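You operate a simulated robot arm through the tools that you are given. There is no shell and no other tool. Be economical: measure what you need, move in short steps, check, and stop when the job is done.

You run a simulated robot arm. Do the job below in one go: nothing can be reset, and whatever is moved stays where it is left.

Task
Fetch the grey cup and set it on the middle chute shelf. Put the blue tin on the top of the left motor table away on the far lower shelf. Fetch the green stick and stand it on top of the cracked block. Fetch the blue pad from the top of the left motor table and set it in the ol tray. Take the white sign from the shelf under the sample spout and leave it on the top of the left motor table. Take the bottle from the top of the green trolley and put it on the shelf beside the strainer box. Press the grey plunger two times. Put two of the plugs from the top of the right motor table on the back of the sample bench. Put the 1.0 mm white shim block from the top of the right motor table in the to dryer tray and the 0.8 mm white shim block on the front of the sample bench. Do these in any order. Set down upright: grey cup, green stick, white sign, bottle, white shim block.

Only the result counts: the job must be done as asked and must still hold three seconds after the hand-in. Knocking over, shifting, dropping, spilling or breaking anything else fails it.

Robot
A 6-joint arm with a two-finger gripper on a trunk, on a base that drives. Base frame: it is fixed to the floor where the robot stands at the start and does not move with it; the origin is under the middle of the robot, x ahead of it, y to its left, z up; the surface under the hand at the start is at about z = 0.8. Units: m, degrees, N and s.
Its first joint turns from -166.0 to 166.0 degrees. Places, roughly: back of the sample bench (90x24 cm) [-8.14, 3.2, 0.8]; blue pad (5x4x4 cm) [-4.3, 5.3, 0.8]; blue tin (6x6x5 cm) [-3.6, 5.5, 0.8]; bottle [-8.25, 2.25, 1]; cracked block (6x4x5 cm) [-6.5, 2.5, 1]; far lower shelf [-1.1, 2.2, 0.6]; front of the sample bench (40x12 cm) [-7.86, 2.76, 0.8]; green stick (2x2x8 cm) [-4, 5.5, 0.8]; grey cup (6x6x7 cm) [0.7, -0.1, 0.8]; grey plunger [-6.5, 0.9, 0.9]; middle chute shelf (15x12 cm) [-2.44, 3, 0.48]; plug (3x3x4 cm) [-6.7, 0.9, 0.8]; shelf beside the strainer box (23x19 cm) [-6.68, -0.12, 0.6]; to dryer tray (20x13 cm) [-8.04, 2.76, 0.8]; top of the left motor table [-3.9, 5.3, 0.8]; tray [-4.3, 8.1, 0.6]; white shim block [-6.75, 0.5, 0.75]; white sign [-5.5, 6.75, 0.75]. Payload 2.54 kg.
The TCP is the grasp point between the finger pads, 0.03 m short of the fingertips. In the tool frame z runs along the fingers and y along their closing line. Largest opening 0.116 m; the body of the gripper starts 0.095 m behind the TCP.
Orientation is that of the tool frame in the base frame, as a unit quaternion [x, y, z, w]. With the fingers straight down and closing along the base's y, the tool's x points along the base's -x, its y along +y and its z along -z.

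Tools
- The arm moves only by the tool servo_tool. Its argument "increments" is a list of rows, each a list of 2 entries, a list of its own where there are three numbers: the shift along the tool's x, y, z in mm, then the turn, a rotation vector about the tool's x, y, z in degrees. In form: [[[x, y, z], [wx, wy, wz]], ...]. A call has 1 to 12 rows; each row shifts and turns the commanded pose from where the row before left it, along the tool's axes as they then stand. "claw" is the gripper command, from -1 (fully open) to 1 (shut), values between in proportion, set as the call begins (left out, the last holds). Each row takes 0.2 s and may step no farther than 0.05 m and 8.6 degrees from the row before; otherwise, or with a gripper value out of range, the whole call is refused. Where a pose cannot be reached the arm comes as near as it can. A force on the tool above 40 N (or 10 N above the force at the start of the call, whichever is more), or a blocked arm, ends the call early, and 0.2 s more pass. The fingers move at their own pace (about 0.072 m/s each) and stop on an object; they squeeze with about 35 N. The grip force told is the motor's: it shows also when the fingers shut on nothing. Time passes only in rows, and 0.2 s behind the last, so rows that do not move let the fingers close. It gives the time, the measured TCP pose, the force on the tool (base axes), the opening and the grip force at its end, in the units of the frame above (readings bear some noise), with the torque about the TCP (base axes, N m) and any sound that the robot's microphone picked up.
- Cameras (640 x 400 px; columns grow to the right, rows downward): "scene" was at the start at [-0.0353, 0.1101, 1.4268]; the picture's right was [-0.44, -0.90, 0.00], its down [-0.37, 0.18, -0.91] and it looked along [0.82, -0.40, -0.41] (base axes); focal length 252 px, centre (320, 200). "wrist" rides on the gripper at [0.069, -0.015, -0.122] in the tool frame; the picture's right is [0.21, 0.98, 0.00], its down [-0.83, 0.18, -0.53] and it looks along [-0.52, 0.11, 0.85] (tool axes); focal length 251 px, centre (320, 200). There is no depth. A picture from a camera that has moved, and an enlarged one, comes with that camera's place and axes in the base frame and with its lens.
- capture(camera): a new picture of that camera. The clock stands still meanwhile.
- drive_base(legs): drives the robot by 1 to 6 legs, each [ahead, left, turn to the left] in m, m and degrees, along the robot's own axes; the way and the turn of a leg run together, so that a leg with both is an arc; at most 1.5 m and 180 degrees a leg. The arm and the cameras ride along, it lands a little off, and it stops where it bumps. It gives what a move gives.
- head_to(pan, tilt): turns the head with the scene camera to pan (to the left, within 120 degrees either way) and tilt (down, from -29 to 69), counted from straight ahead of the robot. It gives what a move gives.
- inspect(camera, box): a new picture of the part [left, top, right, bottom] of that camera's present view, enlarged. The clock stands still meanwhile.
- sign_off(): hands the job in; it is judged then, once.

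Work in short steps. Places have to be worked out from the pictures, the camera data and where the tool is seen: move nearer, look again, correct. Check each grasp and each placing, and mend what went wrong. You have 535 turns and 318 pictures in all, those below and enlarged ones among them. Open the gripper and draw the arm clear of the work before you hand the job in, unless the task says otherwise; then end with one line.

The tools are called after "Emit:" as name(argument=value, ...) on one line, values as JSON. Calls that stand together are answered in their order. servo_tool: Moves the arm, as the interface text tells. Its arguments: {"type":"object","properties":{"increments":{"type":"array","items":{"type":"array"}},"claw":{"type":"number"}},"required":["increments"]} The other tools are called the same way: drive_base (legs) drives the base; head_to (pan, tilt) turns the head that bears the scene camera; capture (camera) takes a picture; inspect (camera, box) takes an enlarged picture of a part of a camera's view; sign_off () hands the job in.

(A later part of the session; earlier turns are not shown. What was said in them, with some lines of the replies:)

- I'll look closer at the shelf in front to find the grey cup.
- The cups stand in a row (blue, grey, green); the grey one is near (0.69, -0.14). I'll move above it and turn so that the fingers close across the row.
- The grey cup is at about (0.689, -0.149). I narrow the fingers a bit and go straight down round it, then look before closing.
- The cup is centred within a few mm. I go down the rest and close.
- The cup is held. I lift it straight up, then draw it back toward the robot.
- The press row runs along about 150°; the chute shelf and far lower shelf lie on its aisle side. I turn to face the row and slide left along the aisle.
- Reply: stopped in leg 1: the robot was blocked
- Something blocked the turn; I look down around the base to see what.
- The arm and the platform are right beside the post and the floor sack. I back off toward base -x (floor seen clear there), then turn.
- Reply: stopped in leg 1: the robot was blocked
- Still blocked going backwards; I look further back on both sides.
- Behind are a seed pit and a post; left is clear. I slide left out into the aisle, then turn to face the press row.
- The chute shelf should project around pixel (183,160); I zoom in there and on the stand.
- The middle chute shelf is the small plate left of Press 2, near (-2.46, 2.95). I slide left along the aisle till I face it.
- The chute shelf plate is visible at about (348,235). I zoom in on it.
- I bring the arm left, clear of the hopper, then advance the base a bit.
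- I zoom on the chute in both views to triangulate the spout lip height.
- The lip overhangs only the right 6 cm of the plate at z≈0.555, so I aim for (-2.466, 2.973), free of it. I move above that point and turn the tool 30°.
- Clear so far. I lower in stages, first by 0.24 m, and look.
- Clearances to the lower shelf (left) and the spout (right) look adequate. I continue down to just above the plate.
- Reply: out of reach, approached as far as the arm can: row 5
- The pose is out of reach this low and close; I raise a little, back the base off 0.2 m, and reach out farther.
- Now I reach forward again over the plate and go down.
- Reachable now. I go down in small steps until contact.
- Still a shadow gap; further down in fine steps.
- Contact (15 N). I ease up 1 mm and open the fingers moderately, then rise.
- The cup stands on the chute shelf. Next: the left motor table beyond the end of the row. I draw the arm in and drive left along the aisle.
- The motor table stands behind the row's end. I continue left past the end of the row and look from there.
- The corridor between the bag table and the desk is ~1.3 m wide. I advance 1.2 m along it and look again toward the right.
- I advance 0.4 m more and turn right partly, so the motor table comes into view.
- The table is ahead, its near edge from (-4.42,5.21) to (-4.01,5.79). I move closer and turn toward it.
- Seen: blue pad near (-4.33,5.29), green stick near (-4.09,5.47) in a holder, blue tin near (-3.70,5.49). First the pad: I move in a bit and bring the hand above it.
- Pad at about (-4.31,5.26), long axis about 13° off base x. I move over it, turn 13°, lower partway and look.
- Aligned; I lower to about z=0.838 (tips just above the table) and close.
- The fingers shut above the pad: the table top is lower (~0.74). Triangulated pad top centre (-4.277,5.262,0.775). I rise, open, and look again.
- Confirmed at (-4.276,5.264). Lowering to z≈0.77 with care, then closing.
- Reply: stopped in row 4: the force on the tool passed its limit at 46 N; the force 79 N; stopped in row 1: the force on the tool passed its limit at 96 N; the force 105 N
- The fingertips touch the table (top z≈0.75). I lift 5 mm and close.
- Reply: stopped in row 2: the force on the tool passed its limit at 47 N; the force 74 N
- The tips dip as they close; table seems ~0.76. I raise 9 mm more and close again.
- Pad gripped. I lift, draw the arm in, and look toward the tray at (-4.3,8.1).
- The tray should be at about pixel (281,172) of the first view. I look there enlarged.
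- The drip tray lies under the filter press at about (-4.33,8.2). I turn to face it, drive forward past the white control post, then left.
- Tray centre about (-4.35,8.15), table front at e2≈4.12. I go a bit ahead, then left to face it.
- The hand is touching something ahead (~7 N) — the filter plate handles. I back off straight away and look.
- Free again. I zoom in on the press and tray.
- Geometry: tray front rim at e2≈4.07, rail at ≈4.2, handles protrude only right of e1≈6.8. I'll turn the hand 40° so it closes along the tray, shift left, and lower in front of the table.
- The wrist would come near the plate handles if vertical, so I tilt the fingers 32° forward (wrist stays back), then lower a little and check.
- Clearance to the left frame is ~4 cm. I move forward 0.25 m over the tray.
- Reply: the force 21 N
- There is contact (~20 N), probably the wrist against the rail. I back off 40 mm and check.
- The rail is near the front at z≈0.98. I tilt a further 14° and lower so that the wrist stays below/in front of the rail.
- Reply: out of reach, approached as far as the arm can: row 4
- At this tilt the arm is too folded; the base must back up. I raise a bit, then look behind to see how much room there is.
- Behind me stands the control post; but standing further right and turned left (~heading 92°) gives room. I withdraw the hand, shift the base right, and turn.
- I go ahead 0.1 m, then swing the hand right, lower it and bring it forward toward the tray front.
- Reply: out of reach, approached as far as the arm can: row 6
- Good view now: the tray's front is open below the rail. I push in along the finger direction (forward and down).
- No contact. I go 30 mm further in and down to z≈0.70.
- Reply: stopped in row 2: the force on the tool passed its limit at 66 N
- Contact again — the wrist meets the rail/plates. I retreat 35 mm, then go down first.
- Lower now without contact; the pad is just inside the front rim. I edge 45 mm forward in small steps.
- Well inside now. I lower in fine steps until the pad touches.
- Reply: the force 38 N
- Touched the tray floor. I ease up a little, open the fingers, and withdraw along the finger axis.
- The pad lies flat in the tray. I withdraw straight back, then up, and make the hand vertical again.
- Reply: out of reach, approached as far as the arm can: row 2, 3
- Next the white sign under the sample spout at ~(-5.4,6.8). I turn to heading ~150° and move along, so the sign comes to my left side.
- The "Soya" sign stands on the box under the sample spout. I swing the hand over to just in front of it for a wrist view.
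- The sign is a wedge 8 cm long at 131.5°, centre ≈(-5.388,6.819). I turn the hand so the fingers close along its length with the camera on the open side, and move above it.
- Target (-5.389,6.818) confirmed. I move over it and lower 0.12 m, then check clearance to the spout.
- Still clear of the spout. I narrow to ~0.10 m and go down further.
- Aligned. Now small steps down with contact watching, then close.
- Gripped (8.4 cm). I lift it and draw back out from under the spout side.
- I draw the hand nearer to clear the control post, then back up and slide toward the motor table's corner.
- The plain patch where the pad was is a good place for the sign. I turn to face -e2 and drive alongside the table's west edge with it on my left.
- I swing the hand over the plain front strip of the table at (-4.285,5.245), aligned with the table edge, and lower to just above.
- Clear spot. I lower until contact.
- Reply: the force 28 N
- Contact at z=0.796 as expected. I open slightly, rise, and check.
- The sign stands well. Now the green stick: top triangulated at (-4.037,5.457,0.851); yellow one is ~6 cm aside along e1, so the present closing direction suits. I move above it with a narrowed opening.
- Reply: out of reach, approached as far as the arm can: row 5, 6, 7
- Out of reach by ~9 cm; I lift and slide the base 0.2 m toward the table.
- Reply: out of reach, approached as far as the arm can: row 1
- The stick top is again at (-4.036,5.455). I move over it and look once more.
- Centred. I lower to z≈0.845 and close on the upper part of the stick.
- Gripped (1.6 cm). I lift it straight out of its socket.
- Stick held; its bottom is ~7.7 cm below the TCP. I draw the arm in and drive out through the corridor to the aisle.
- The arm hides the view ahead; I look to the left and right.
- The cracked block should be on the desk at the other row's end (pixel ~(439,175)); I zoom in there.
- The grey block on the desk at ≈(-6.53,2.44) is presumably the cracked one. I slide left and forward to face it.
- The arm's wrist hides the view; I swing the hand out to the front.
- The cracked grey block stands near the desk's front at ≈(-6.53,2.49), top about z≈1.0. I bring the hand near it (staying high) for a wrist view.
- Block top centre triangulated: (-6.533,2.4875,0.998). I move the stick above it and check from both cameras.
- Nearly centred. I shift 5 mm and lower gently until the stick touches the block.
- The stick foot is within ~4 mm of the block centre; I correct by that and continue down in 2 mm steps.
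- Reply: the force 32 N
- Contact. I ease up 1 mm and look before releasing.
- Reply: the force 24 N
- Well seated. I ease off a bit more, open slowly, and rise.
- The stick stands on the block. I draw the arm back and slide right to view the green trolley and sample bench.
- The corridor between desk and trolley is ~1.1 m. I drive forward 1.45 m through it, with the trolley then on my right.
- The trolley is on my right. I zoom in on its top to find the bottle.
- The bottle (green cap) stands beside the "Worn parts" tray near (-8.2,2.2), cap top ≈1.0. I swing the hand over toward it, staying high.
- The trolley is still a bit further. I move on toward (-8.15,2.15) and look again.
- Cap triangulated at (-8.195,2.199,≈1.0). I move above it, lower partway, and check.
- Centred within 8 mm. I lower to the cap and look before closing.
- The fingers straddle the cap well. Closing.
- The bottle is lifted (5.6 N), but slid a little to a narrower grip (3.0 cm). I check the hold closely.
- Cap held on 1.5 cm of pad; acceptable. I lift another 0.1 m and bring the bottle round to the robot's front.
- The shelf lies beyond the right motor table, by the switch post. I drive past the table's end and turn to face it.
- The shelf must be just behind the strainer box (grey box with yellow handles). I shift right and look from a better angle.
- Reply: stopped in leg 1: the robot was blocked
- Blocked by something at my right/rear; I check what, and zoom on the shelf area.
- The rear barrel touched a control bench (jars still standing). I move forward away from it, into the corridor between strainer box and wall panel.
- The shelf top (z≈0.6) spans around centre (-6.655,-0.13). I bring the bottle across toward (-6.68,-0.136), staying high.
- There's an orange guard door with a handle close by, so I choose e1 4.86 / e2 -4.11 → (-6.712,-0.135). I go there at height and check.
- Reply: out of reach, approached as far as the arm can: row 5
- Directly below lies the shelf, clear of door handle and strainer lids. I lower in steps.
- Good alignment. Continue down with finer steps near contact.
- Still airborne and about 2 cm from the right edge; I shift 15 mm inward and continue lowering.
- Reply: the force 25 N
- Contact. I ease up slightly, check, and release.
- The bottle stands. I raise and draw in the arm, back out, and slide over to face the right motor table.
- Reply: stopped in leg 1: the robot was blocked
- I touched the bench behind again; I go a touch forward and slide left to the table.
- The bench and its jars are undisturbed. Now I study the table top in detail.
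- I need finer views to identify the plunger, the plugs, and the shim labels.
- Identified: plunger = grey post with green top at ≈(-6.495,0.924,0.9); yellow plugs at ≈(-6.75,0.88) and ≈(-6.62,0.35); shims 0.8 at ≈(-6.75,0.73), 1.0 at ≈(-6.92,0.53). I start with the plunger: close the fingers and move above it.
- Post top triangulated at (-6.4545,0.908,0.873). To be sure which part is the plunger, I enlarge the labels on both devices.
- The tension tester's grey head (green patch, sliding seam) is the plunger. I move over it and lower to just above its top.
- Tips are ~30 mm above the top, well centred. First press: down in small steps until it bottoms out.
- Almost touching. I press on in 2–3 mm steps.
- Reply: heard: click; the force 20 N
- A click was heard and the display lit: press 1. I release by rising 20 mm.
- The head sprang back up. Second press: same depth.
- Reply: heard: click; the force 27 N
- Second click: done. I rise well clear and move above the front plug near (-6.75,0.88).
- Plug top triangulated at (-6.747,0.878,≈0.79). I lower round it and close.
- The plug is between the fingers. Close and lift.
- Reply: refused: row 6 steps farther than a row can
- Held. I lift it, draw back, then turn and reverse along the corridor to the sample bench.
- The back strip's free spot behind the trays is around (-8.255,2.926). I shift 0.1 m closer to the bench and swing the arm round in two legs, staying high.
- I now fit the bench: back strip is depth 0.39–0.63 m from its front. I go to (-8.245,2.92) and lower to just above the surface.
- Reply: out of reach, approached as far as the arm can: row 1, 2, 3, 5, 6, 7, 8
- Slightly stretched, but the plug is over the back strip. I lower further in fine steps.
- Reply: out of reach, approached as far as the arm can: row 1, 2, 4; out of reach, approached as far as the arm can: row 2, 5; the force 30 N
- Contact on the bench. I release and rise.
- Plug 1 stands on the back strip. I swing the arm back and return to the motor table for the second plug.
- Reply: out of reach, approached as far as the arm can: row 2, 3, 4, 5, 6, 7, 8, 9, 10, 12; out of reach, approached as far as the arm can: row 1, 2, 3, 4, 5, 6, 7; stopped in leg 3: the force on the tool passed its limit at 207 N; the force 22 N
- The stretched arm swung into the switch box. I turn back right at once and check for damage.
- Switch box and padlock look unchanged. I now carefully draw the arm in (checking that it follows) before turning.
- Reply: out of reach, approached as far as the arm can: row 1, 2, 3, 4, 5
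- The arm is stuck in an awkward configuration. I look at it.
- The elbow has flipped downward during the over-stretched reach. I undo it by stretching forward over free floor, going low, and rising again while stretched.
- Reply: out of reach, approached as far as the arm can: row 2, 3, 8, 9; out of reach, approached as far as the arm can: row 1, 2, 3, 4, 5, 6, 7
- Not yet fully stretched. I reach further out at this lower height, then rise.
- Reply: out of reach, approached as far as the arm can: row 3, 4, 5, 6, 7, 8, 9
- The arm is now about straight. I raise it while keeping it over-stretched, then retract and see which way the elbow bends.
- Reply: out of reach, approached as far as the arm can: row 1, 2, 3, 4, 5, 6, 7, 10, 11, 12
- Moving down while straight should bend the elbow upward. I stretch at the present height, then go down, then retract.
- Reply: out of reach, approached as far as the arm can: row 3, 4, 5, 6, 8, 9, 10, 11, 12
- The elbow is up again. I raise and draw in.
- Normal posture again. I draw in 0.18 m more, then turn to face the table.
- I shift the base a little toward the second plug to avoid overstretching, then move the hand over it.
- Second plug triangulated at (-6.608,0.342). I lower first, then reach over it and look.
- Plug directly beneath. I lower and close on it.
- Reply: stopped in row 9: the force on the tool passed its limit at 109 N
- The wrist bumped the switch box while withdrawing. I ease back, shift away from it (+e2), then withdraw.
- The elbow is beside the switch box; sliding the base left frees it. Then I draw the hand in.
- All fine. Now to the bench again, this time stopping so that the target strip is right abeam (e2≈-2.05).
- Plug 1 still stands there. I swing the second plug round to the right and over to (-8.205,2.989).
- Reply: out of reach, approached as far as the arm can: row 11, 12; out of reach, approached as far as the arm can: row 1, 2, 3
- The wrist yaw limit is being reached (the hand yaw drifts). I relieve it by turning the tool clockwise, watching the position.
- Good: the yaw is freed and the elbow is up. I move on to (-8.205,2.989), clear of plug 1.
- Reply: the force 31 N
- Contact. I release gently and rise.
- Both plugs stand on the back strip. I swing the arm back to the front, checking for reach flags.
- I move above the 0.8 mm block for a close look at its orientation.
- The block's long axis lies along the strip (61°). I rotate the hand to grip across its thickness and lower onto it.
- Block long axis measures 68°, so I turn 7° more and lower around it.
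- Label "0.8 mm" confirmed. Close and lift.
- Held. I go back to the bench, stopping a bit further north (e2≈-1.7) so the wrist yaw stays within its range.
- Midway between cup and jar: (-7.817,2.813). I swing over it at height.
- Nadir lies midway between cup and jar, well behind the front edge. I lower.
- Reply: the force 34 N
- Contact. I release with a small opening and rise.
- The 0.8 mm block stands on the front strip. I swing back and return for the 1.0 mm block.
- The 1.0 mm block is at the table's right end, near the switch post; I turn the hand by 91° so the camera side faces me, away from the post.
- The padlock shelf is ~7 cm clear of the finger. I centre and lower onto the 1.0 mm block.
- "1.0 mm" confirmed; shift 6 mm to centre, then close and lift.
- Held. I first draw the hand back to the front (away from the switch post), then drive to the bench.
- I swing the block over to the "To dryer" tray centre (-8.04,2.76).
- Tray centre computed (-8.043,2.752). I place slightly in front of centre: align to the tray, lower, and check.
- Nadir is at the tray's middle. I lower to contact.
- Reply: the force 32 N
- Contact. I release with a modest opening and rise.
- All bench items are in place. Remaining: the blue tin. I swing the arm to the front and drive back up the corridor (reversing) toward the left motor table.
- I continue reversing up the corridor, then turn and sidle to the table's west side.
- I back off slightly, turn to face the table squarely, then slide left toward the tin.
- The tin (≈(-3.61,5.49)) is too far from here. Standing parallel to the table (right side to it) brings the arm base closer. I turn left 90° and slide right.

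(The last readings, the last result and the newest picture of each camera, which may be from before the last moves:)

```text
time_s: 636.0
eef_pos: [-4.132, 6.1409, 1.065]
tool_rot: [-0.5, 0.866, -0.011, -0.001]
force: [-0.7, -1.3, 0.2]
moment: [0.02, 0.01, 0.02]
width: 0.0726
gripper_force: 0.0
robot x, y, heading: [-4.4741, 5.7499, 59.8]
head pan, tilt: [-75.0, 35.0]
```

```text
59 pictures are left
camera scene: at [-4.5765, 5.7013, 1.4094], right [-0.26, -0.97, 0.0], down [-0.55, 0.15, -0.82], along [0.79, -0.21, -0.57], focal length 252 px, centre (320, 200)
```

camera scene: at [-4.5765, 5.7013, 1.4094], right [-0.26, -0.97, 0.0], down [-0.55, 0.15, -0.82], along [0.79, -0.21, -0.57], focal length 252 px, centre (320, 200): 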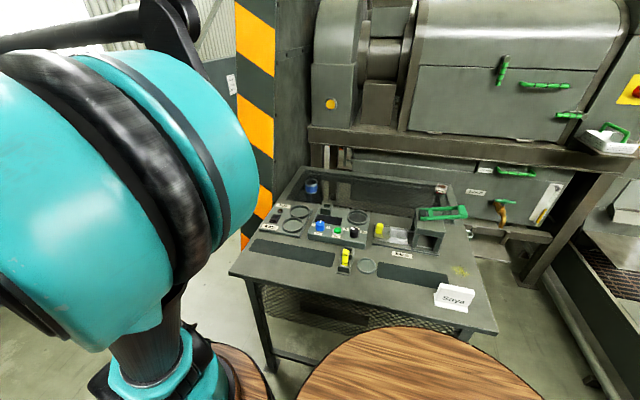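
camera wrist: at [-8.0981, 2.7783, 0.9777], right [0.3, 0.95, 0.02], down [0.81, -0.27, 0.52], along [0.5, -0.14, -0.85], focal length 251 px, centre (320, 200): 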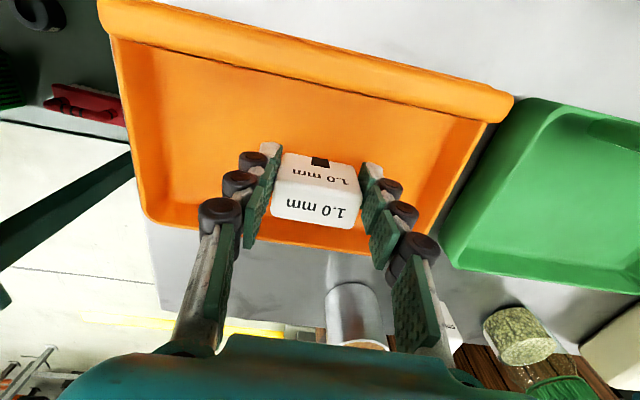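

Now the tin is ~0.76 m from the arm base. I move the hand round in two legs (keeping clear of the striped guard).

Emit:
servo_tool(increments=[[[8.5, -42, 0], [0, 0, 0]], [[8.5, -42, 0], [0, 0, 0]], [[8.5, -42, 0], [0, 0, 0]], [[8.5, -42, 0], [0, 0, 0]], [[8.5, -42, 0], [0, 0, 0]], [[8.5, -42, 0], [0, 0, 0]], [[8.5, -42, 0], [0, 0, 0]], [[8.5, -42, 0], [0, 0, 0]], [[8.5, -42, 0], [0, 0, 0]]])

Emit:
servo_tool(increments=[[[37, -25.4, 0], [0, 0, 0]], [[37, -25.4, 0], [0, 0, 0]], [[37, -25.4, 0], [0, 0, 0]], [[37, -25.4, 0], [0, 0, 0]], [[37, -25.4, 0], [0, 0, 0]], [[37, -25.4, 0], [0, 0, 0]], [[37, -25.4, 0], [0, 0, 0]]], claw=-0.8)

Emit:
capture(camera="wrist")

Emit:
capture(camera="scene")

```text
time_s: 638.0
eef_pos: [-3.8406, 5.8872, 1.0749]
tool_rot: [-0.499, 0.866, -0.012, -0.001]
force: [-0.6, 0.2, 0.7]
moment: [0.0, -0.05, -0.02]
width: 0.0725
gripper_force: 0.1
robot x, y, heading: [-4.4754, 5.7517, 59.8]
head pan, tilt: [-75.0, 35.0]
```

```text
time_s: 639.6
eef_pos: [-3.8152, 5.5723, 1.0819]
tool_rot: [-0.499, 0.866, -0.012, -0.001]
force: [-0.4, 0.2, 0.7]
moment: [-0.04, -0.05, -0.02]
width: 0.1047
gripper_force: 0.0
robot x, y, heading: [-4.4675, 5.752, 59.6]
head pan, tilt: [-75.0, 35.0]
```

```text
58 pictures are left
camera wrist: at [-3.8371, 5.5069, 1.2051], right [-0.95, 0.3, -0.02], down [0.25, 0.82, 0.52], along [0.17, 0.49, -0.85], focal length 251 px, centre (320, 200)
```

wrist: 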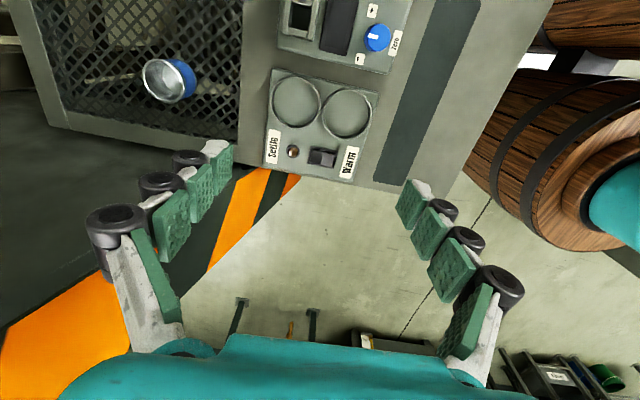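

```text
57 pictures are left
camera scene: at [-4.5765, 5.7014, 1.4094], right [-0.26, -0.97, 0.0], down [-0.55, 0.15, -0.82], along [0.79, -0.21, -0.57], focal length 252 px, centre (320, 200)
```

scene: 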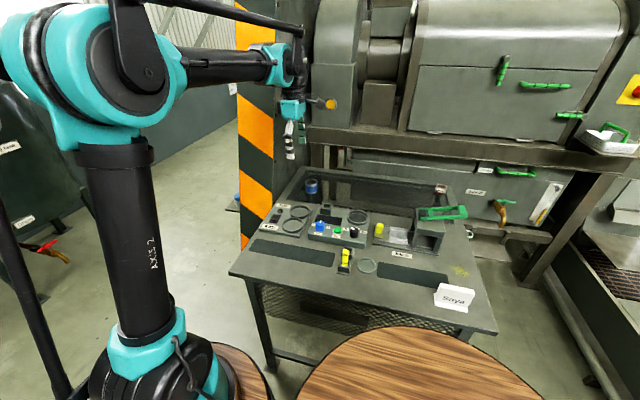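

Tin at ≈(-3.61,5.478). I move over it, descending slightly.

Emit:
servo_tool(increments=[[[-4, -45, 15], [0, 0, 0]], [[-4, -45, 15], [0, 0, 0]], [[-4, -45, 15], [0, 0, 0]], [[-4, -45, 15], [0, 0, 0]], [[-4, -45, 15], [0, 0, 0]]])

Emit:
capture(camera="wrist")

Emit:
inspect(camera="scene", box=[230, 60, 410, 220])

```text
time_s: 640.8
eef_pos: [-3.6145, 5.4741, 1.0129]
tool_rot: [-0.5, 0.866, -0.011, -0.002]
force: [-0.6, -0.4, 0.9]
moment: [-0.06, -0.08, -0.02]
width: 0.1047
gripper_force: 0.0
robot x, y, heading: [-4.4747, 5.7536, 59.5]
head pan, tilt: [-75.0, 35.0]
```

```text
56 pictures are left
camera wrist: at [-3.6364, 5.4087, 1.1363], right [-0.95, 0.3, -0.02], down [0.25, 0.82, 0.52], along [0.17, 0.49, -0.85], focal length 251 px, centre (320, 200)
```

wrist: 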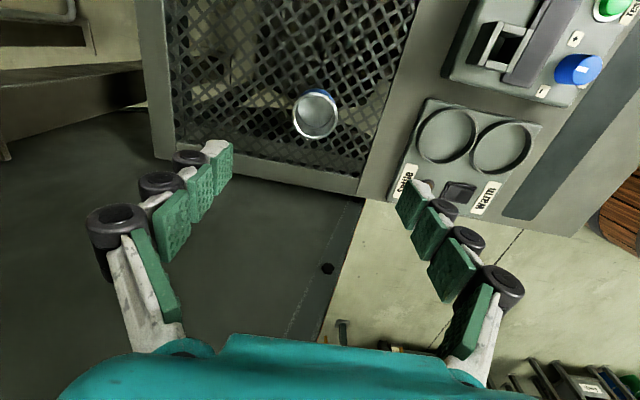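

```text
2.50 times, centred on (320, 140) of scene
camera zoom: at [-4.577, 5.7014, 1.4093], right [-0.26, -0.97, 0.0], down [-0.55, 0.15, -0.82], along [0.79, -0.21, -0.57], focal length 631 px, centre (320, 350)
```

zoom: 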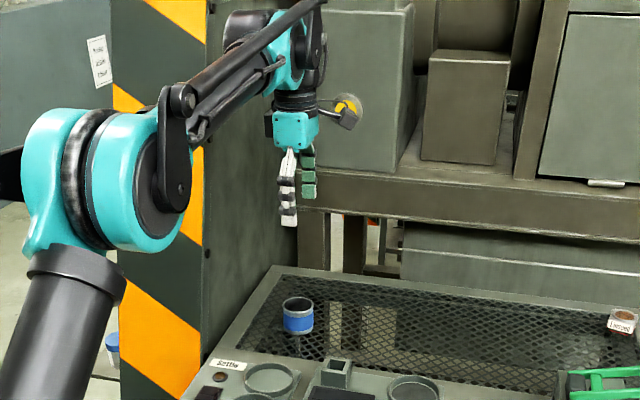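

Centred within 1 cm. I lower round the tin.

Emit:
servo_tool(increments=[[[-6, -8, 40], [0, 0, 0]], [[0, 0, 45], [0, 0, 0]], [[0, 0, 45], [0, 0, 0]], [[0, 0, 40], [0, 0, 0]], [[0, 0, 20], [0, 0, 0]], [[0, 0, 12], [0, 0, 0]]])

Emit:
capture(camera="wrist")

```text
time_s: 642.2
eef_pos: [-3.6017, 5.4732, 0.8059]
tool_rot: [-0.499, 0.866, -0.012, -0.002]
force: [-0.5, -0.5, 0.2]
moment: [0.02, 0.0, -0.02]
width: 0.1046
gripper_force: 0.0
robot x, y, heading: [-4.4725, 5.7535, 60.0]
head pan, tilt: [-75.0, 35.0]
```

```text
54 pictures are left
camera wrist: at [-3.624, 5.4079, 0.9291], right [-0.95, 0.3, -0.02], down [0.25, 0.82, 0.52], along [0.17, 0.49, -0.85], focal length 251 px, centre (320, 200)
```

wrist: 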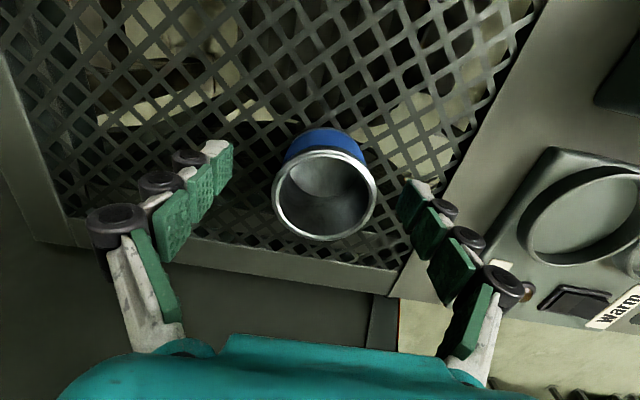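

Emit:
servo_tool(increments=[[[0, 0, 0], [0, 0, 0]], [[0, 0, 0], [0, 0, 0]], [[0, 0, 0], [0, 0, 0]]], claw=1)

Emit:
servo_tool(increments=[[[0, 0, -20], [0, 0, 0]], [[0, 0, -40], [0, 0, 0]], [[0, 0, -40], [0, 0, 0]], [[0, 0, -40], [0, 0, 0]], [[0, 0, -40], [0, 0, 0]], [[4, 45, -10], [0, 0, 0]], [[4, 45, -10], [0, 0, 0]], [[4, 45, -10], [0, 0, 0]], [[4, 45, -10], [0, 0, 0]], [[4, 45, -10], [0, 0, 0]]])

Emit:
capture(camera="wrist")

```text
time_s: 643.0
eef_pos: [-3.6023, 5.4733, 0.8059]
tool_rot: [-0.499, 0.866, -0.013, -0.001]
force: [0.1, 0.2, 0.1]
moment: [-0.01, 0.0, 0.02]
width: 0.0545
gripper_force: 34.8
robot x, y, heading: [-4.4748, 5.7515, 59.9]
head pan, tilt: [-75.0, 35.0]
```

```text
time_s: 645.2
eef_pos: [-3.8104, 5.5765, 1.0315]
tool_rot: [-0.499, 0.867, -0.012, -0.001]
force: [-0.2, -0.7, -1.4]
moment: [0.05, 0.04, 0.02]
width: 0.0541
gripper_force: 34.7
robot x, y, heading: [-4.4745, 5.7535, 60.0]
head pan, tilt: [-75.0, 35.0]
```

```text
53 pictures are left
camera wrist: at [-3.8325, 5.5104, 1.1551], right [-0.95, 0.3, -0.02], down [0.25, 0.82, 0.52], along [0.17, 0.49, -0.85], focal length 251 px, centre (320, 200)
```

wrist: 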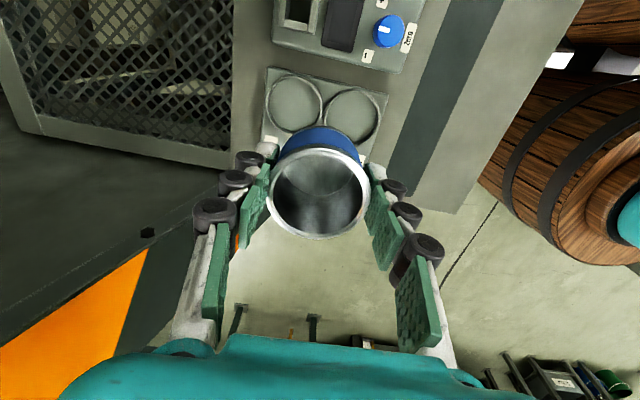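

Tin gripped. I bring the arm round to the front and drive out through the corridor to the aisle.

Emit:
servo_tool(increments=[[[-37, 25.4, 0], [0, 0, 0]], [[-37, 25.4, 0], [0, 0, 0]], [[-37, 25.4, 0], [0, 0, 0]], [[-37, 25.4, 0], [0, 0, 0]], [[-37, 25.4, 0], [0, 0, 0]], [[-37, 25.4, 0], [0, 0, 0]], [[-37, 25.4, 0], [0, 0, 0]], [[-8.5, 42, 0], [0, 0, 0]], [[-8.5, 42, 0], [0, 0, 0]], [[-8.5, 42, 0], [0, 0, 0]], [[-8.5, 42, 0], [0, 0, 0]], [[-8.5, 42, 0], [0, 0, 0]]])

Emit:
servo_tool(increments=[[[-8.5, 42, 0], [0, 0, 0]], [[-8.5, 42, 0], [0, 0, 0]], [[-8.5, 42, 0], [0, 0, 0]], [[-8.5, 42, 0], [0, 0, 0]]])

Emit:
drive_base(legs=[[0, 0.18, 0], [-0.25, 0, 0], [-0.35, 0.4, 0], [-0.4, 0.15, 0], [-0.7, 0, 0], [-0.8, 0, 0]])

```text
time_s: 647.8
eef_pos: [-3.9915, 6.0299, 1.0206]
tool_rot: [-0.499, 0.867, -0.012, -0.002]
force: [0.0, -1.2, 0.1]
moment: [-0.03, 0.0, -0.03]
width: 0.0545
gripper_force: 35.5
robot x, y, heading: [-4.472, 5.7507, 59.8]
head pan, tilt: [-75.0, 35.0]
```

```text
time_s: 648.8
eef_pos: [-4.1209, 6.1427, 1.0203]
tool_rot: [-0.499, 0.866, -0.012, -0.001]
force: [0.0, 0.0, -0.4]
moment: [-0.02, 0.01, -0.03]
width: 0.0544
gripper_force: 35.0
robot x, y, heading: [-4.4732, 5.7494, 59.9]
head pan, tilt: [-75.0, 35.0]
```

```text
time_s: 664.0
eef_pos: [-6.0202, 4.3295, 1.0207]
tool_rot: [-0.496, 0.868, -0.012, -0.002]
force: [0.0, -0.5, -0.9]
moment: [-0.02, 0.03, -0.02]
width: 0.0541
gripper_force: 34.6
robot x, y, heading: [-6.3727, 3.9415, 59.2]
head pan, tilt: [-75.0, 35.0]
```

Now along the aisle to the right (toward press 3).

Emit:
drive_base(legs=[[-0.15, -1.3, 0], [0, -1.4, 0], [0, -1.4, 0], [0, -1.2, 0]])

Emit:
head_to(pan=0, tilt=35)

Emit:
capture(camera="scene")

```text
time_s: 689.3
eef_pos: [-1.5712, 1.5303, 1.019]
tool_rot: [-0.51, 0.86, -0.012, -0.001]
force: [0.5, -0.1, -0.7]
moment: [0.0, 0.03, 0.03]
width: 0.0534
gripper_force: 35.5
robot x, y, heading: [-1.9119, 1.1324, 61.3]
head pan, tilt: [-75.0, 35.0]
```

```text
time_s: 690.8
eef_pos: [-1.5715, 1.5291, 1.0194]
tool_rot: [-0.51, 0.86, -0.012, -0.001]
force: [-1.4, 0.9, -0.3]
moment: [0.0, 0.01, -0.02]
width: 0.0531
gripper_force: 34.6
robot x, y, heading: [-1.9089, 1.1286, 61.4]
head pan, tilt: [0.0, 35.0]
```

```text
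52 pictures are left
camera scene: at [-2.057, 1.1751, 1.4094], right [0.88, -0.48, 0.0], down [-0.28, -0.5, -0.82], along [0.39, 0.72, -0.57], focal length 252 px, centre (320, 200)
```

scene: 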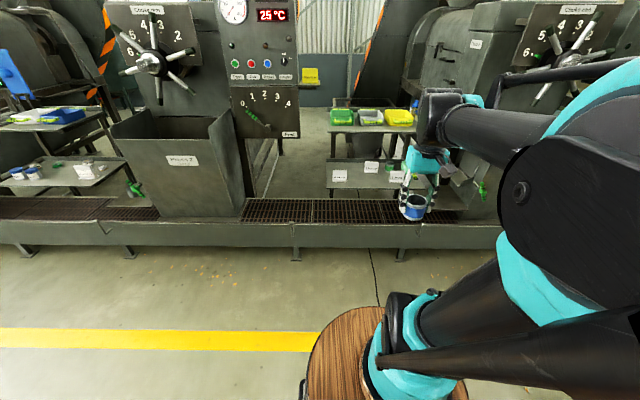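

Emit:
drive_base(legs=[[0.3, -0.1, 0]])

Emit:
inspect(camera="scene", box=[280, 90, 460, 240])

Emit:
capture(camera="wrist")

```text
time_s: 692.9
eef_pos: [-1.3375, 1.7516, 1.0191]
tool_rot: [-0.513, 0.858, -0.011, -0.001]
force: [0.7, 1.3, -0.8]
moment: [0.03, -0.01, 0.0]
width: 0.0529
gripper_force: 35.3
robot x, y, heading: [-1.6729, 1.3517, 61.6]
head pan, tilt: [0.0, 35.0]
```

```text
2.67 times, centred on (370, 165) of scene
camera zoom: at [-1.8219, 1.3947, 1.4094], right [0.88, -0.48, 0.0], down [-0.27, -0.5, -0.82], along [0.39, 0.72, -0.57], focal length 673 px, centre (187, 293)
```

zoom: 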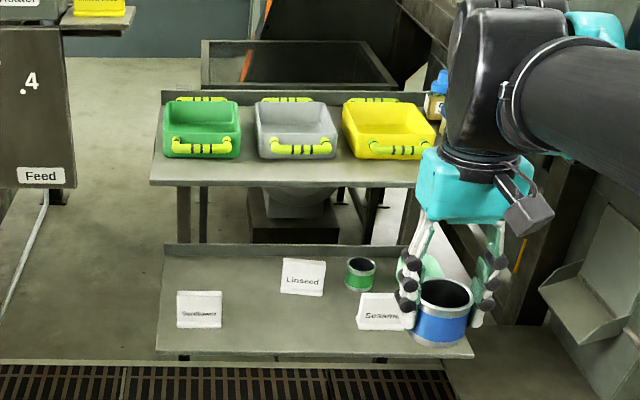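

```text
50 pictures are left
camera wrist: at [-1.3576, 1.6855, 1.1429], right [-0.96, 0.28, -0.02], down [0.23, 0.82, 0.52], along [0.16, 0.49, -0.85], focal length 251 px, centre (320, 200)
```

wrist: 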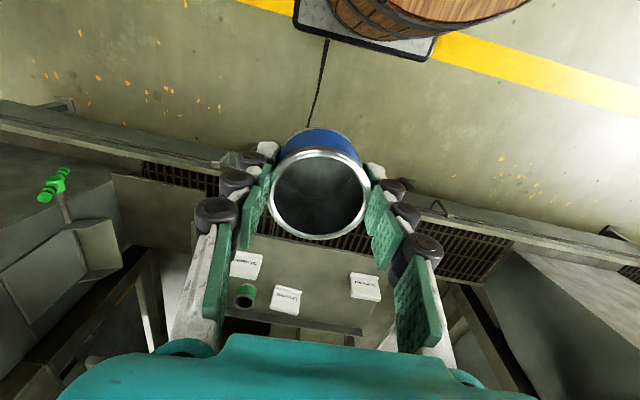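

The lower shelf has a free place between the signs at ≈(-1.155,2.23). I approach it forward and slightly down.

Emit:
servo_tool(increments=[[[-46, 6, 16], [0, 0, 0]], [[-46, 6, 16], [0, 0, 0]], [[-46, 6, 16], [0, 0, 0]], [[-46, 6, 16], [0, 0, 0]], [[-46, 6, 16], [0, 0, 0]], [[-46, 6, 16], [0, 0, 0]], [[-46, 6, 16], [0, 0, 0]], [[-46, 6, 16], [0, 0, 0]], [[-46, 6, 16], [0, 0, 0]], [[-46, 6, 10], [0, 0, 0]], [[-46, 6, 10], [0, 0, 0]]])

Emit:
capture(camera="wrist")

Emit:
inspect(camera="scene", box=[280, 90, 460, 240])

```text
time_s: 694.9
eef_pos: [-1.1994, 2.1094, 0.8762]
tool_rot: [-0.508, 0.861, -0.017, -0.009]
force: [-15.4, -27.5, 4.6]
moment: [2.23, -1.66, -0.92]
width: 0.0528
gripper_force: 34.8
robot x, y, heading: [-1.6787, 1.3499, 61.5]
head pan, tilt: [0.0, 35.0]
stopped in row 9: the force on the tool passed its limit at 147 N (the readings are from after the stop); the commanded pose is now the measured one
```

```text
49 pictures are left
camera wrist: at [-1.2184, 2.045, 1.0008], right [-0.96, 0.28, -0.01], down [0.24, 0.83, 0.5], along [0.15, 0.48, -0.86], focal length 251 px, centre (320, 200)
```

wrist: 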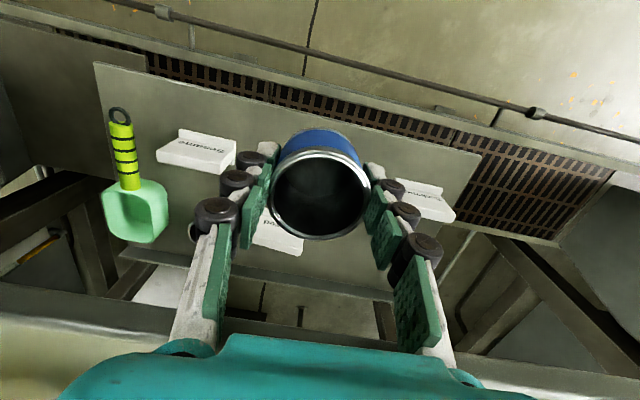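

```text
2.67 times, centred on (370, 165) of scene
camera zoom: at [-1.8229, 1.3931, 1.4093], right [0.88, -0.48, 0.0], down [-0.27, -0.5, -0.82], along [0.39, 0.72, -0.57], focal length 673 px, centre (187, 293)
```

zoom: 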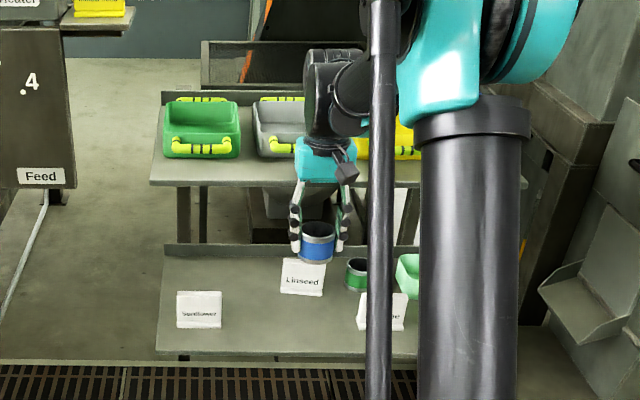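

The hand met the upper shelf's front edge: it is nearer/higher than I estimated. I back off 0.1 m and check the trays.

Emit:
servo_tool(increments=[[[30, 0, 0], [0, 0, 0]], [[40, 0, 0], [0, 0, 0]], [[40, 0, 0], [0, 0, 0]]])

Emit:
inspect(camera="scene", box=[270, 90, 470, 250])

Emit:
capture(camera="wrist")

```text
time_s: 695.7
eef_pos: [-1.2497, 2.0177, 0.8771]
tool_rot: [-0.509, 0.861, -0.017, -0.008]
force: [0.0, 0.4, -1.6]
moment: [-0.03, 0.0, 0.01]
width: 0.0529
gripper_force: 34.8
robot x, y, heading: [-1.6763, 1.3504, 61.4]
head pan, tilt: [0.0, 35.0]
```

```text
2.50 times, centred on (370, 170) of scene
camera zoom: at [-1.8217, 1.395, 1.4094], right [0.88, -0.48, 0.0], down [-0.27, -0.5, -0.82], along [0.39, 0.72, -0.57], focal length 631 px, centre (195, 275)
```

zoom: 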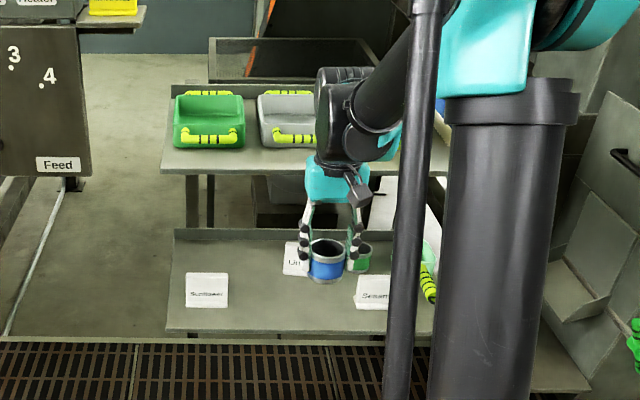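

```text
46 pictures are left
camera wrist: at [-1.2701, 1.9534, 1.0013], right [-0.96, 0.28, -0.01], down [0.24, 0.83, 0.5], along [0.15, 0.48, -0.86], focal length 251 px, centre (320, 200)
```

wrist: 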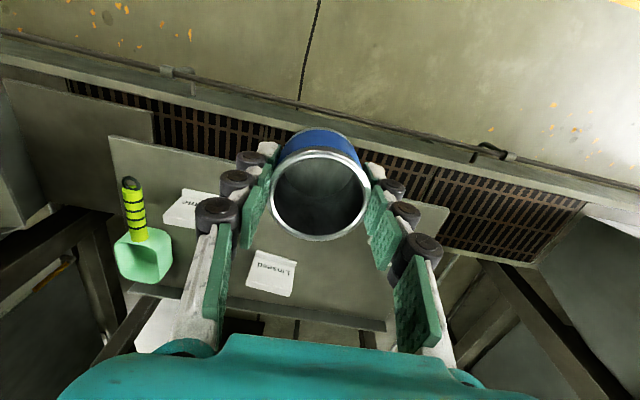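

Re-triangulating: the lower shelf is at z≈0.71 and protrudes ~14 cm in front of the upper one. Free spot between Sesame and Sunflower signs: ≈(-1.255,2.087). I move above it.

Emit:
servo_tool(increments=[[[-20, 13, 0], [0, 0, 0]], [[-20, 13, 0], [0, 0, 0]], [[-18, 12, 0], [0, 0, 0]]])

Emit:
capture(camera="wrist")

Emit:
inspect(camera="scene", box=[270, 90, 470, 250])

```text
time_s: 696.5
eef_pos: [-1.256, 2.083, 0.8762]
tool_rot: [-0.509, 0.86, -0.017, -0.009]
force: [-0.2, 0.0, 0.1]
moment: [0.03, 0.03, 0.01]
width: 0.0528
gripper_force: 35.1
robot x, y, heading: [-1.6757, 1.3519, 61.2]
head pan, tilt: [0.0, 35.0]
```

```text
45 pictures are left
camera wrist: at [-1.2758, 2.0207, 1.0], right [-0.96, 0.28, -0.01], down [0.24, 0.83, 0.5], along [0.15, 0.48, -0.86], focal length 251 px, centre (320, 200)
```

wrist: 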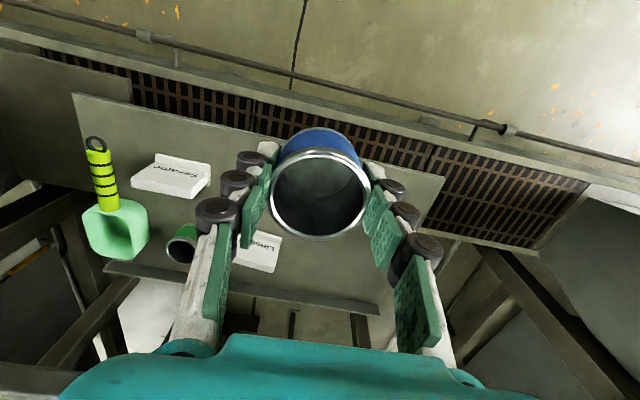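

```text
2.50 times, centred on (370, 170) of scene
camera zoom: at [-1.822, 1.3945, 1.4094], right [0.88, -0.48, 0.0], down [-0.27, -0.5, -0.82], along [0.39, 0.72, -0.57], focal length 631 px, centre (195, 275)
```

zoom: 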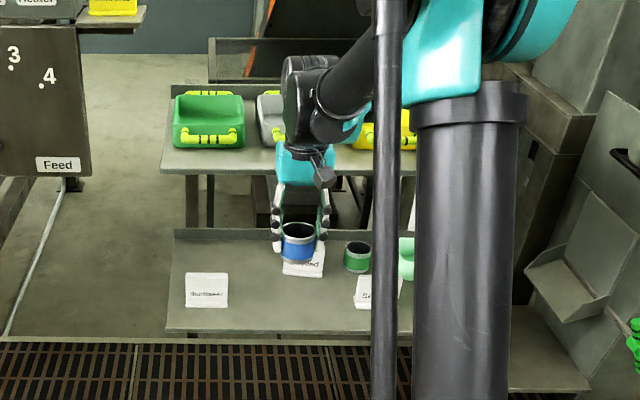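

Better triangulation (shelf corner in both views) gives: lower shelf z≈0.616, front e2≈0.571; the upper shelf begins at ≈0.60 just above. So I tilt the fingers ~33° forward and bring the tin in under the upper shelf.

Emit:
servo_tool(increments=[[[0, 0, 0], [0, -8.25, 0]], [[0, 0, 0], [0, -8.25, 0]], [[0, 0, 0], [0, -8.25, 0]], [[0, 0, 0], [0, -8.25, 0]], [[24.5, 0, 37.8], [0, 0, 0]], [[24.5, 0, 37.8], [0, 0, 0]], [[24.5, 0, 37.8], [0, 0, 0]]])

Emit:
capture(camera="wrist")

Emit:
inspect(camera="scene", box=[270, 90, 470, 250])

```text
time_s: 698.1
eef_pos: [-1.2587, 2.077, 0.737]
tool_rot: [-0.493, 0.827, 0.13, 0.238]
force: [0.6, -0.4, -0.2]
moment: [0.04, 0.0, 0.0]
width: 0.0528
gripper_force: 35.2
robot x, y, heading: [-1.6736, 1.344, 61.5]
head pan, tilt: [0.0, 35.0]
```

```text
43 pictures are left
camera wrist: at [-1.3044, 1.9619, 0.807], right [-0.94, 0.31, -0.13], down [0.03, 0.47, 0.88], along [0.33, 0.83, -0.45], focal length 251 px, centre (320, 200)
```

wrist: 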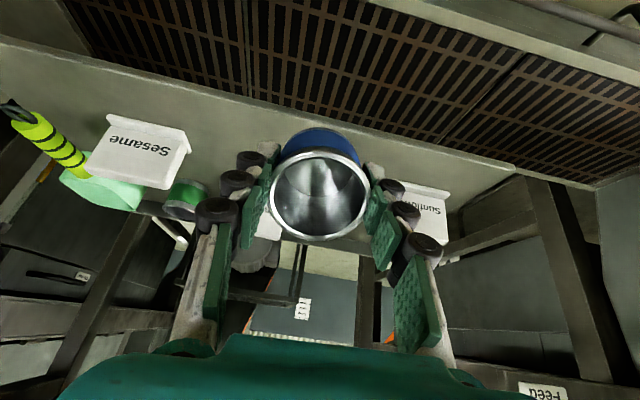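

```text
2.50 times, centred on (370, 170) of scene
camera zoom: at [-1.822, 1.3945, 1.4094], right [0.88, -0.48, 0.0], down [-0.27, -0.5, -0.82], along [0.39, 0.72, -0.57], focal length 631 px, centre (195, 275)
```

zoom: 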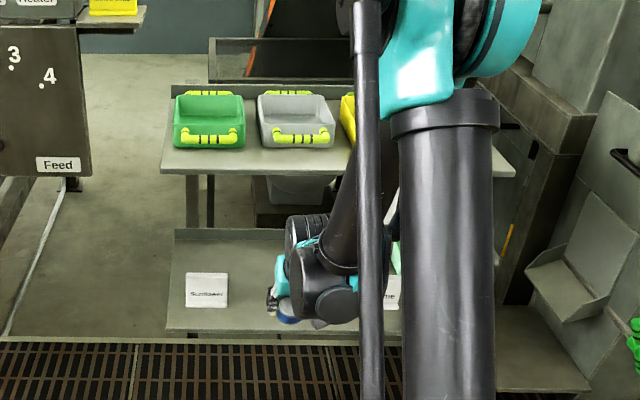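

Grey tray and signs are undisturbed. Forward 0.10 m over the shelf, in small rows.

Emit:
servo_tool(increments=[[[-21, 0, 13.6], [0, 0, 0]], [[-21, 0, 13.6], [0, 0, 0]], [[-21, 0, 13.6], [0, 0, 0]], [[-21, 0, 13.6], [0, 0, 0]]])

Emit:
capture(camera="wrist")

Emit:
inspect(camera="scene", box=[270, 90, 470, 250])

```text
time_s: 699.1
eef_pos: [-1.2088, 2.1654, 0.7393]
tool_rot: [-0.493, 0.827, 0.13, 0.236]
force: [-0.8, 0.1, 0.6]
moment: [0.01, 0.0, 0.01]
width: 0.0526
gripper_force: 35.1
robot x, y, heading: [-1.6778, 1.3515, 61.6]
head pan, tilt: [0.0, 35.0]
```

```text
41 pictures are left
camera wrist: at [-1.254, 2.0521, 0.808], right [-0.94, 0.31, -0.13], down [0.03, 0.47, 0.88], along [0.33, 0.83, -0.45], focal length 251 px, centre (320, 200)
```

wrist: 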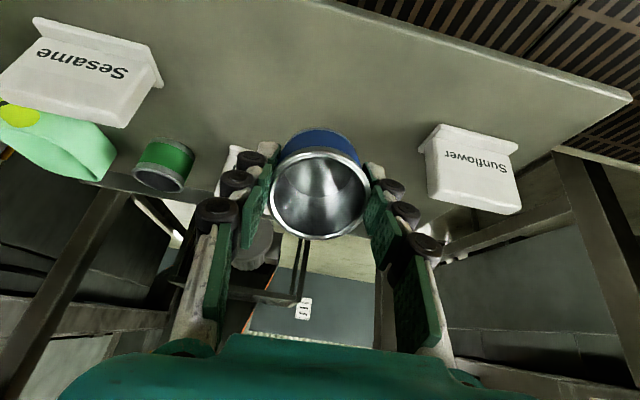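

```text
2.50 times, centred on (370, 170) of scene
camera zoom: at [-1.822, 1.3945, 1.4094], right [0.88, -0.48, 0.0], down [-0.27, -0.5, -0.82], along [0.39, 0.72, -0.57], focal length 631 px, centre (195, 275)
```

zoom: 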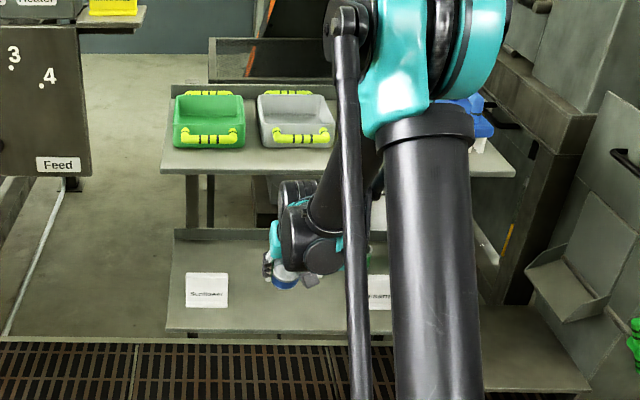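

Clear of the signs. I lower until the tin's edge touches.

Emit:
servo_tool(increments=[[[19, 0, 29.4], [0, 0, 0]], [[8.2, 0, 12.6], [0, 0, 0]], [[3.3, 0, 5], [0, 0, 0]], [[2.2, 0, 3.4], [0, 0, 0]], [[2.2, 0, 3.4], [0, 0, 0]], [[1.6, 0, 2.5], [0, 0, 0]], [[1.6, 0, 2.5], [0, 0, 0]]])

Emit:
capture(camera="wrist")

```text
time_s: 700.7
eef_pos: [-1.2062, 2.1632, 0.6702]
tool_rot: [-0.492, 0.827, 0.13, 0.237]
force: [-1.4, -1.1, 22.4]
moment: [0.03, -0.11, 0.02]
width: 0.0524
gripper_force: 35.3
robot x, y, heading: [-1.6789, 1.3469, 61.4]
head pan, tilt: [0.0, 35.0]
```

```text
39 pictures are left
camera wrist: at [-1.253, 2.0489, 0.7384], right [-0.94, 0.31, -0.13], down [0.03, 0.47, 0.88], along [0.33, 0.83, -0.45], focal length 251 px, centre (320, 200)
```

wrist: 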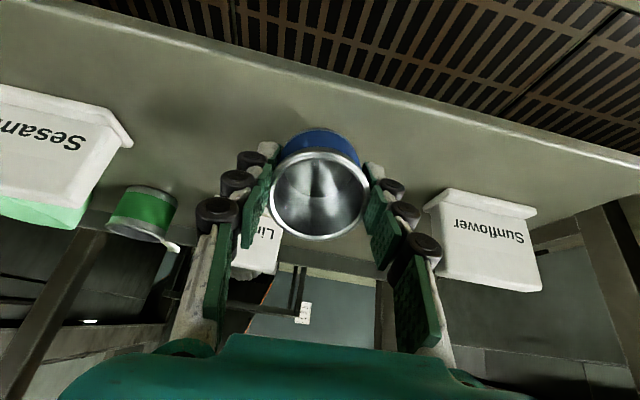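

Contact at the expected height. I release gently so the tin settles flat between the open fingers.

Emit:
servo_tool(increments=[[[0, 0, 0], [0, 0, 0]], [[0, 0, 0], [0, 0, 0]], [[0, 0, 0], [0, 0, 0]], [[0, 0, 0], [0, 0, 0]]], claw=-0.25)

Emit:
capture(camera="wrist")

```text
time_s: 701.7
eef_pos: [-1.2071, 2.1633, 0.6673]
tool_rot: [-0.492, 0.828, 0.129, 0.237]
force: [0.1, -0.4, -0.8]
moment: [0.03, 0.0, -0.03]
width: 0.0725
gripper_force: 0.0
robot x, y, heading: [-1.676, 1.3489, 61.4]
head pan, tilt: [0.0, 35.0]
```

```text
38 pictures are left
camera wrist: at [-1.253, 2.0493, 0.7374], right [-0.94, 0.31, -0.13], down [0.03, 0.47, 0.88], along [0.33, 0.83, -0.45], focal length 251 px, centre (320, 200)
```

wrist: 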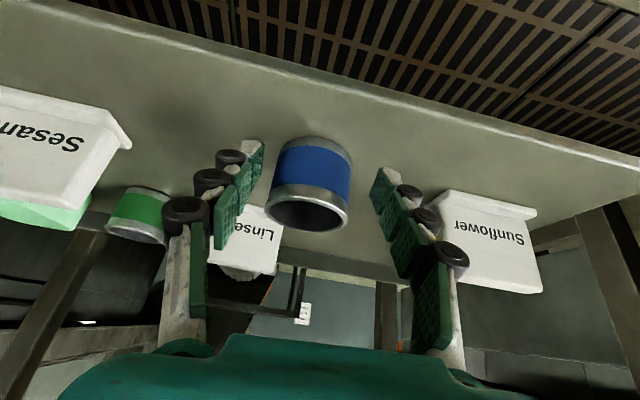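

The tin stands upright. I withdraw along the finger axis and then back.

Emit:
servo_tool(increments=[[[5, 0, -20], [0, 0, 0]], [[15, 0, -25], [0, 0, 0]], [[35, 0, -28], [0, 0, 0]], [[39, 0, -26], [0, 0, 0]], [[39, 0, -26], [0, 0, 0]], [[39, 0, -26], [0, 0, 0]]])

Emit:
capture(camera="wrist")

```text
time_s: 703.1
eef_pos: [-1.3057, 1.9841, 0.7408]
tool_rot: [-0.493, 0.827, 0.129, 0.235]
force: [-0.3, -0.8, -0.3]
moment: [-0.07, 0.0, 0.01]
width: 0.0726
gripper_force: 0.1
out of reach, approached as far as the arm can: row 5, 6
robot x, y, heading: [-1.6802, 1.3543, 61.6]
head pan, tilt: [0.0, 35.0]
```

```text
37 pictures are left
camera wrist: at [-1.3517, 1.8691, 0.8093], right [-0.94, 0.31, -0.13], down [0.03, 0.47, 0.88], along [0.33, 0.82, -0.46], focal length 251 px, centre (320, 200)
```

wrist: 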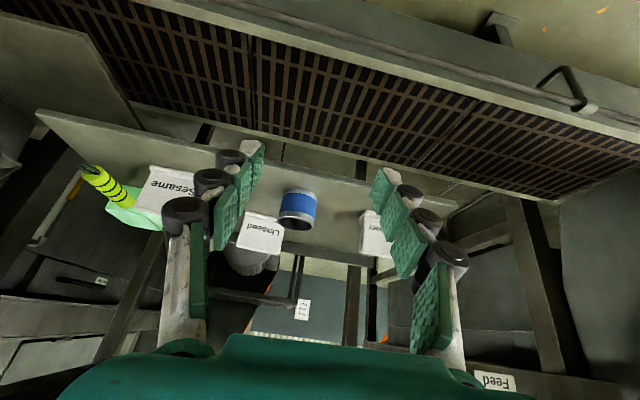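

I raise the arm, make it vertical, back off, and take a final look at the shelf and (from here) the cup.

Emit:
servo_tool(increments=[[[-20, 0, -40], [0, 0, 0]], [[-24, 0, -37], [0, 0, 0]], [[-24, 0, -37], [0, 0, 0]], [[-24, 0, -37], [0, 0, 0]], [[-24, 0, -37], [0, 0, 0]], [[-24, 0, -37], [0, 0, 0]], [[0, 0, 0], [0, 8, 0]], [[0, 0, 0], [0, 8, 0]], [[0, 0, 0], [0, 8, 0]], [[0, 0, 0], [0, 8, 0]]])

Emit:
drive_base(legs=[[-0.4, 0, 0]])

Emit:
capture(camera="scene")

Emit:
inspect(camera="scene", box=[280, 90, 440, 230])

Emit:
head_to(pan=45, tilt=25)

Emit:
capture(camera="scene")

```text
time_s: 705.3
eef_pos: [-1.311, 1.9902, 1.0078]
tool_rot: [-0.509, 0.86, -0.012, -0.002]
force: [-1.1, -0.7, -0.8]
moment: [0.01, -0.02, 0.04]
width: 0.0723
gripper_force: 0.0
robot x, y, heading: [-1.6756, 1.3507, 61.3]
head pan, tilt: [0.0, 35.0]
```

```text
time_s: 707.8
eef_pos: [-1.4976, 1.6329, 1.0074]
tool_rot: [-0.504, 0.864, -0.011, -0.001]
force: [0.0, 0.3, -0.5]
moment: [-0.02, -0.02, -0.01]
width: 0.0725
gripper_force: 0.1
robot x, y, heading: [-1.8706, 1.0014, 60.9]
head pan, tilt: [0.0, 35.0]
```

```text
36 pictures are left
camera scene: at [-2.0151, 1.0441, 1.4094], right [0.87, -0.49, 0.0], down [-0.28, -0.5, -0.82], along [0.4, 0.72, -0.57], focal length 252 px, centre (320, 200)
```

scene: 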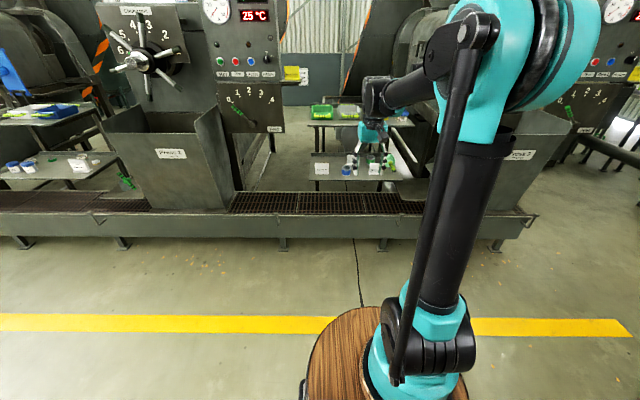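

```text
2.86 times, centred on (360, 160) of scene
camera zoom: at [-2.0151, 1.0441, 1.4094], right [0.87, -0.49, 0.0], down [-0.28, -0.5, -0.82], along [0.4, 0.72, -0.57], focal length 721 px, centre (206, 314)
```

zoom: 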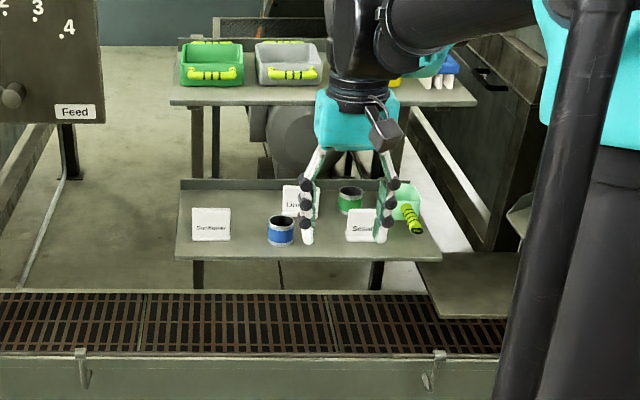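

```text
time_s: 708.9
eef_pos: [-1.4971, 1.6346, 1.0076]
tool_rot: [-0.505, 0.863, -0.012, -0.001]
force: [0.1, -0.2, -0.3]
moment: [0.01, 0.0, 0.0]
width: 0.0728
gripper_force: 0.0
robot x, y, heading: [-1.8691, 0.9948, 61.0]
head pan, tilt: [45.0, 25.0]
```

```text
34 pictures are left
camera scene: at [-2.0831, 1.0558, 1.4251], right [0.96, 0.27, 0.0], down [0.12, -0.41, -0.91], along [-0.25, 0.87, -0.42], focal length 252 px, centre (320, 200)
```

scene: 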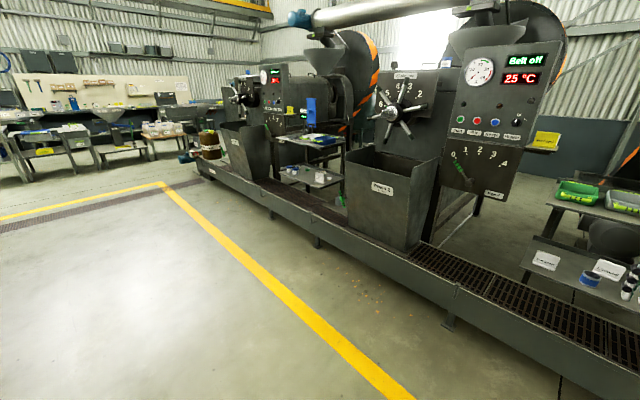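

All nine jobs are done:

- **Grey cup:** upright on the middle chute shelf.
- **Blue tin:** on the far lower shelf.
- **Green stick:** upright on the cracked block.
- **Blue pad:** in the tray at about (-4.3, 8.1).
- **White sign:** upright on the left motor table.
- **Bottle:** upright on the shelf beside the strainer box.
- **Grey plunger:** pressed twice, with a click heard each time.
- **Plugs:** two on the back of the sample bench.
- **White shim blocks:** 1.0 mm in the to dryer tray, 0.8 mm on the front of the sample bench.

The arm bumped the right motor table's switch box and an upper shelf edge along the way, and the base touched the control bench. I saw no damage or movement afterwards. The gripper is open and clear, so I hand in.

Emit:
sign_off()

```text
The job is handed in.
```

I finished all nine tasks, released everything with the gripper open, drew the arm clear and handed the job in; contacts with the filter press, the right motor table's switch box, the control bench and a shelf edge left no damage or movement that I could see.
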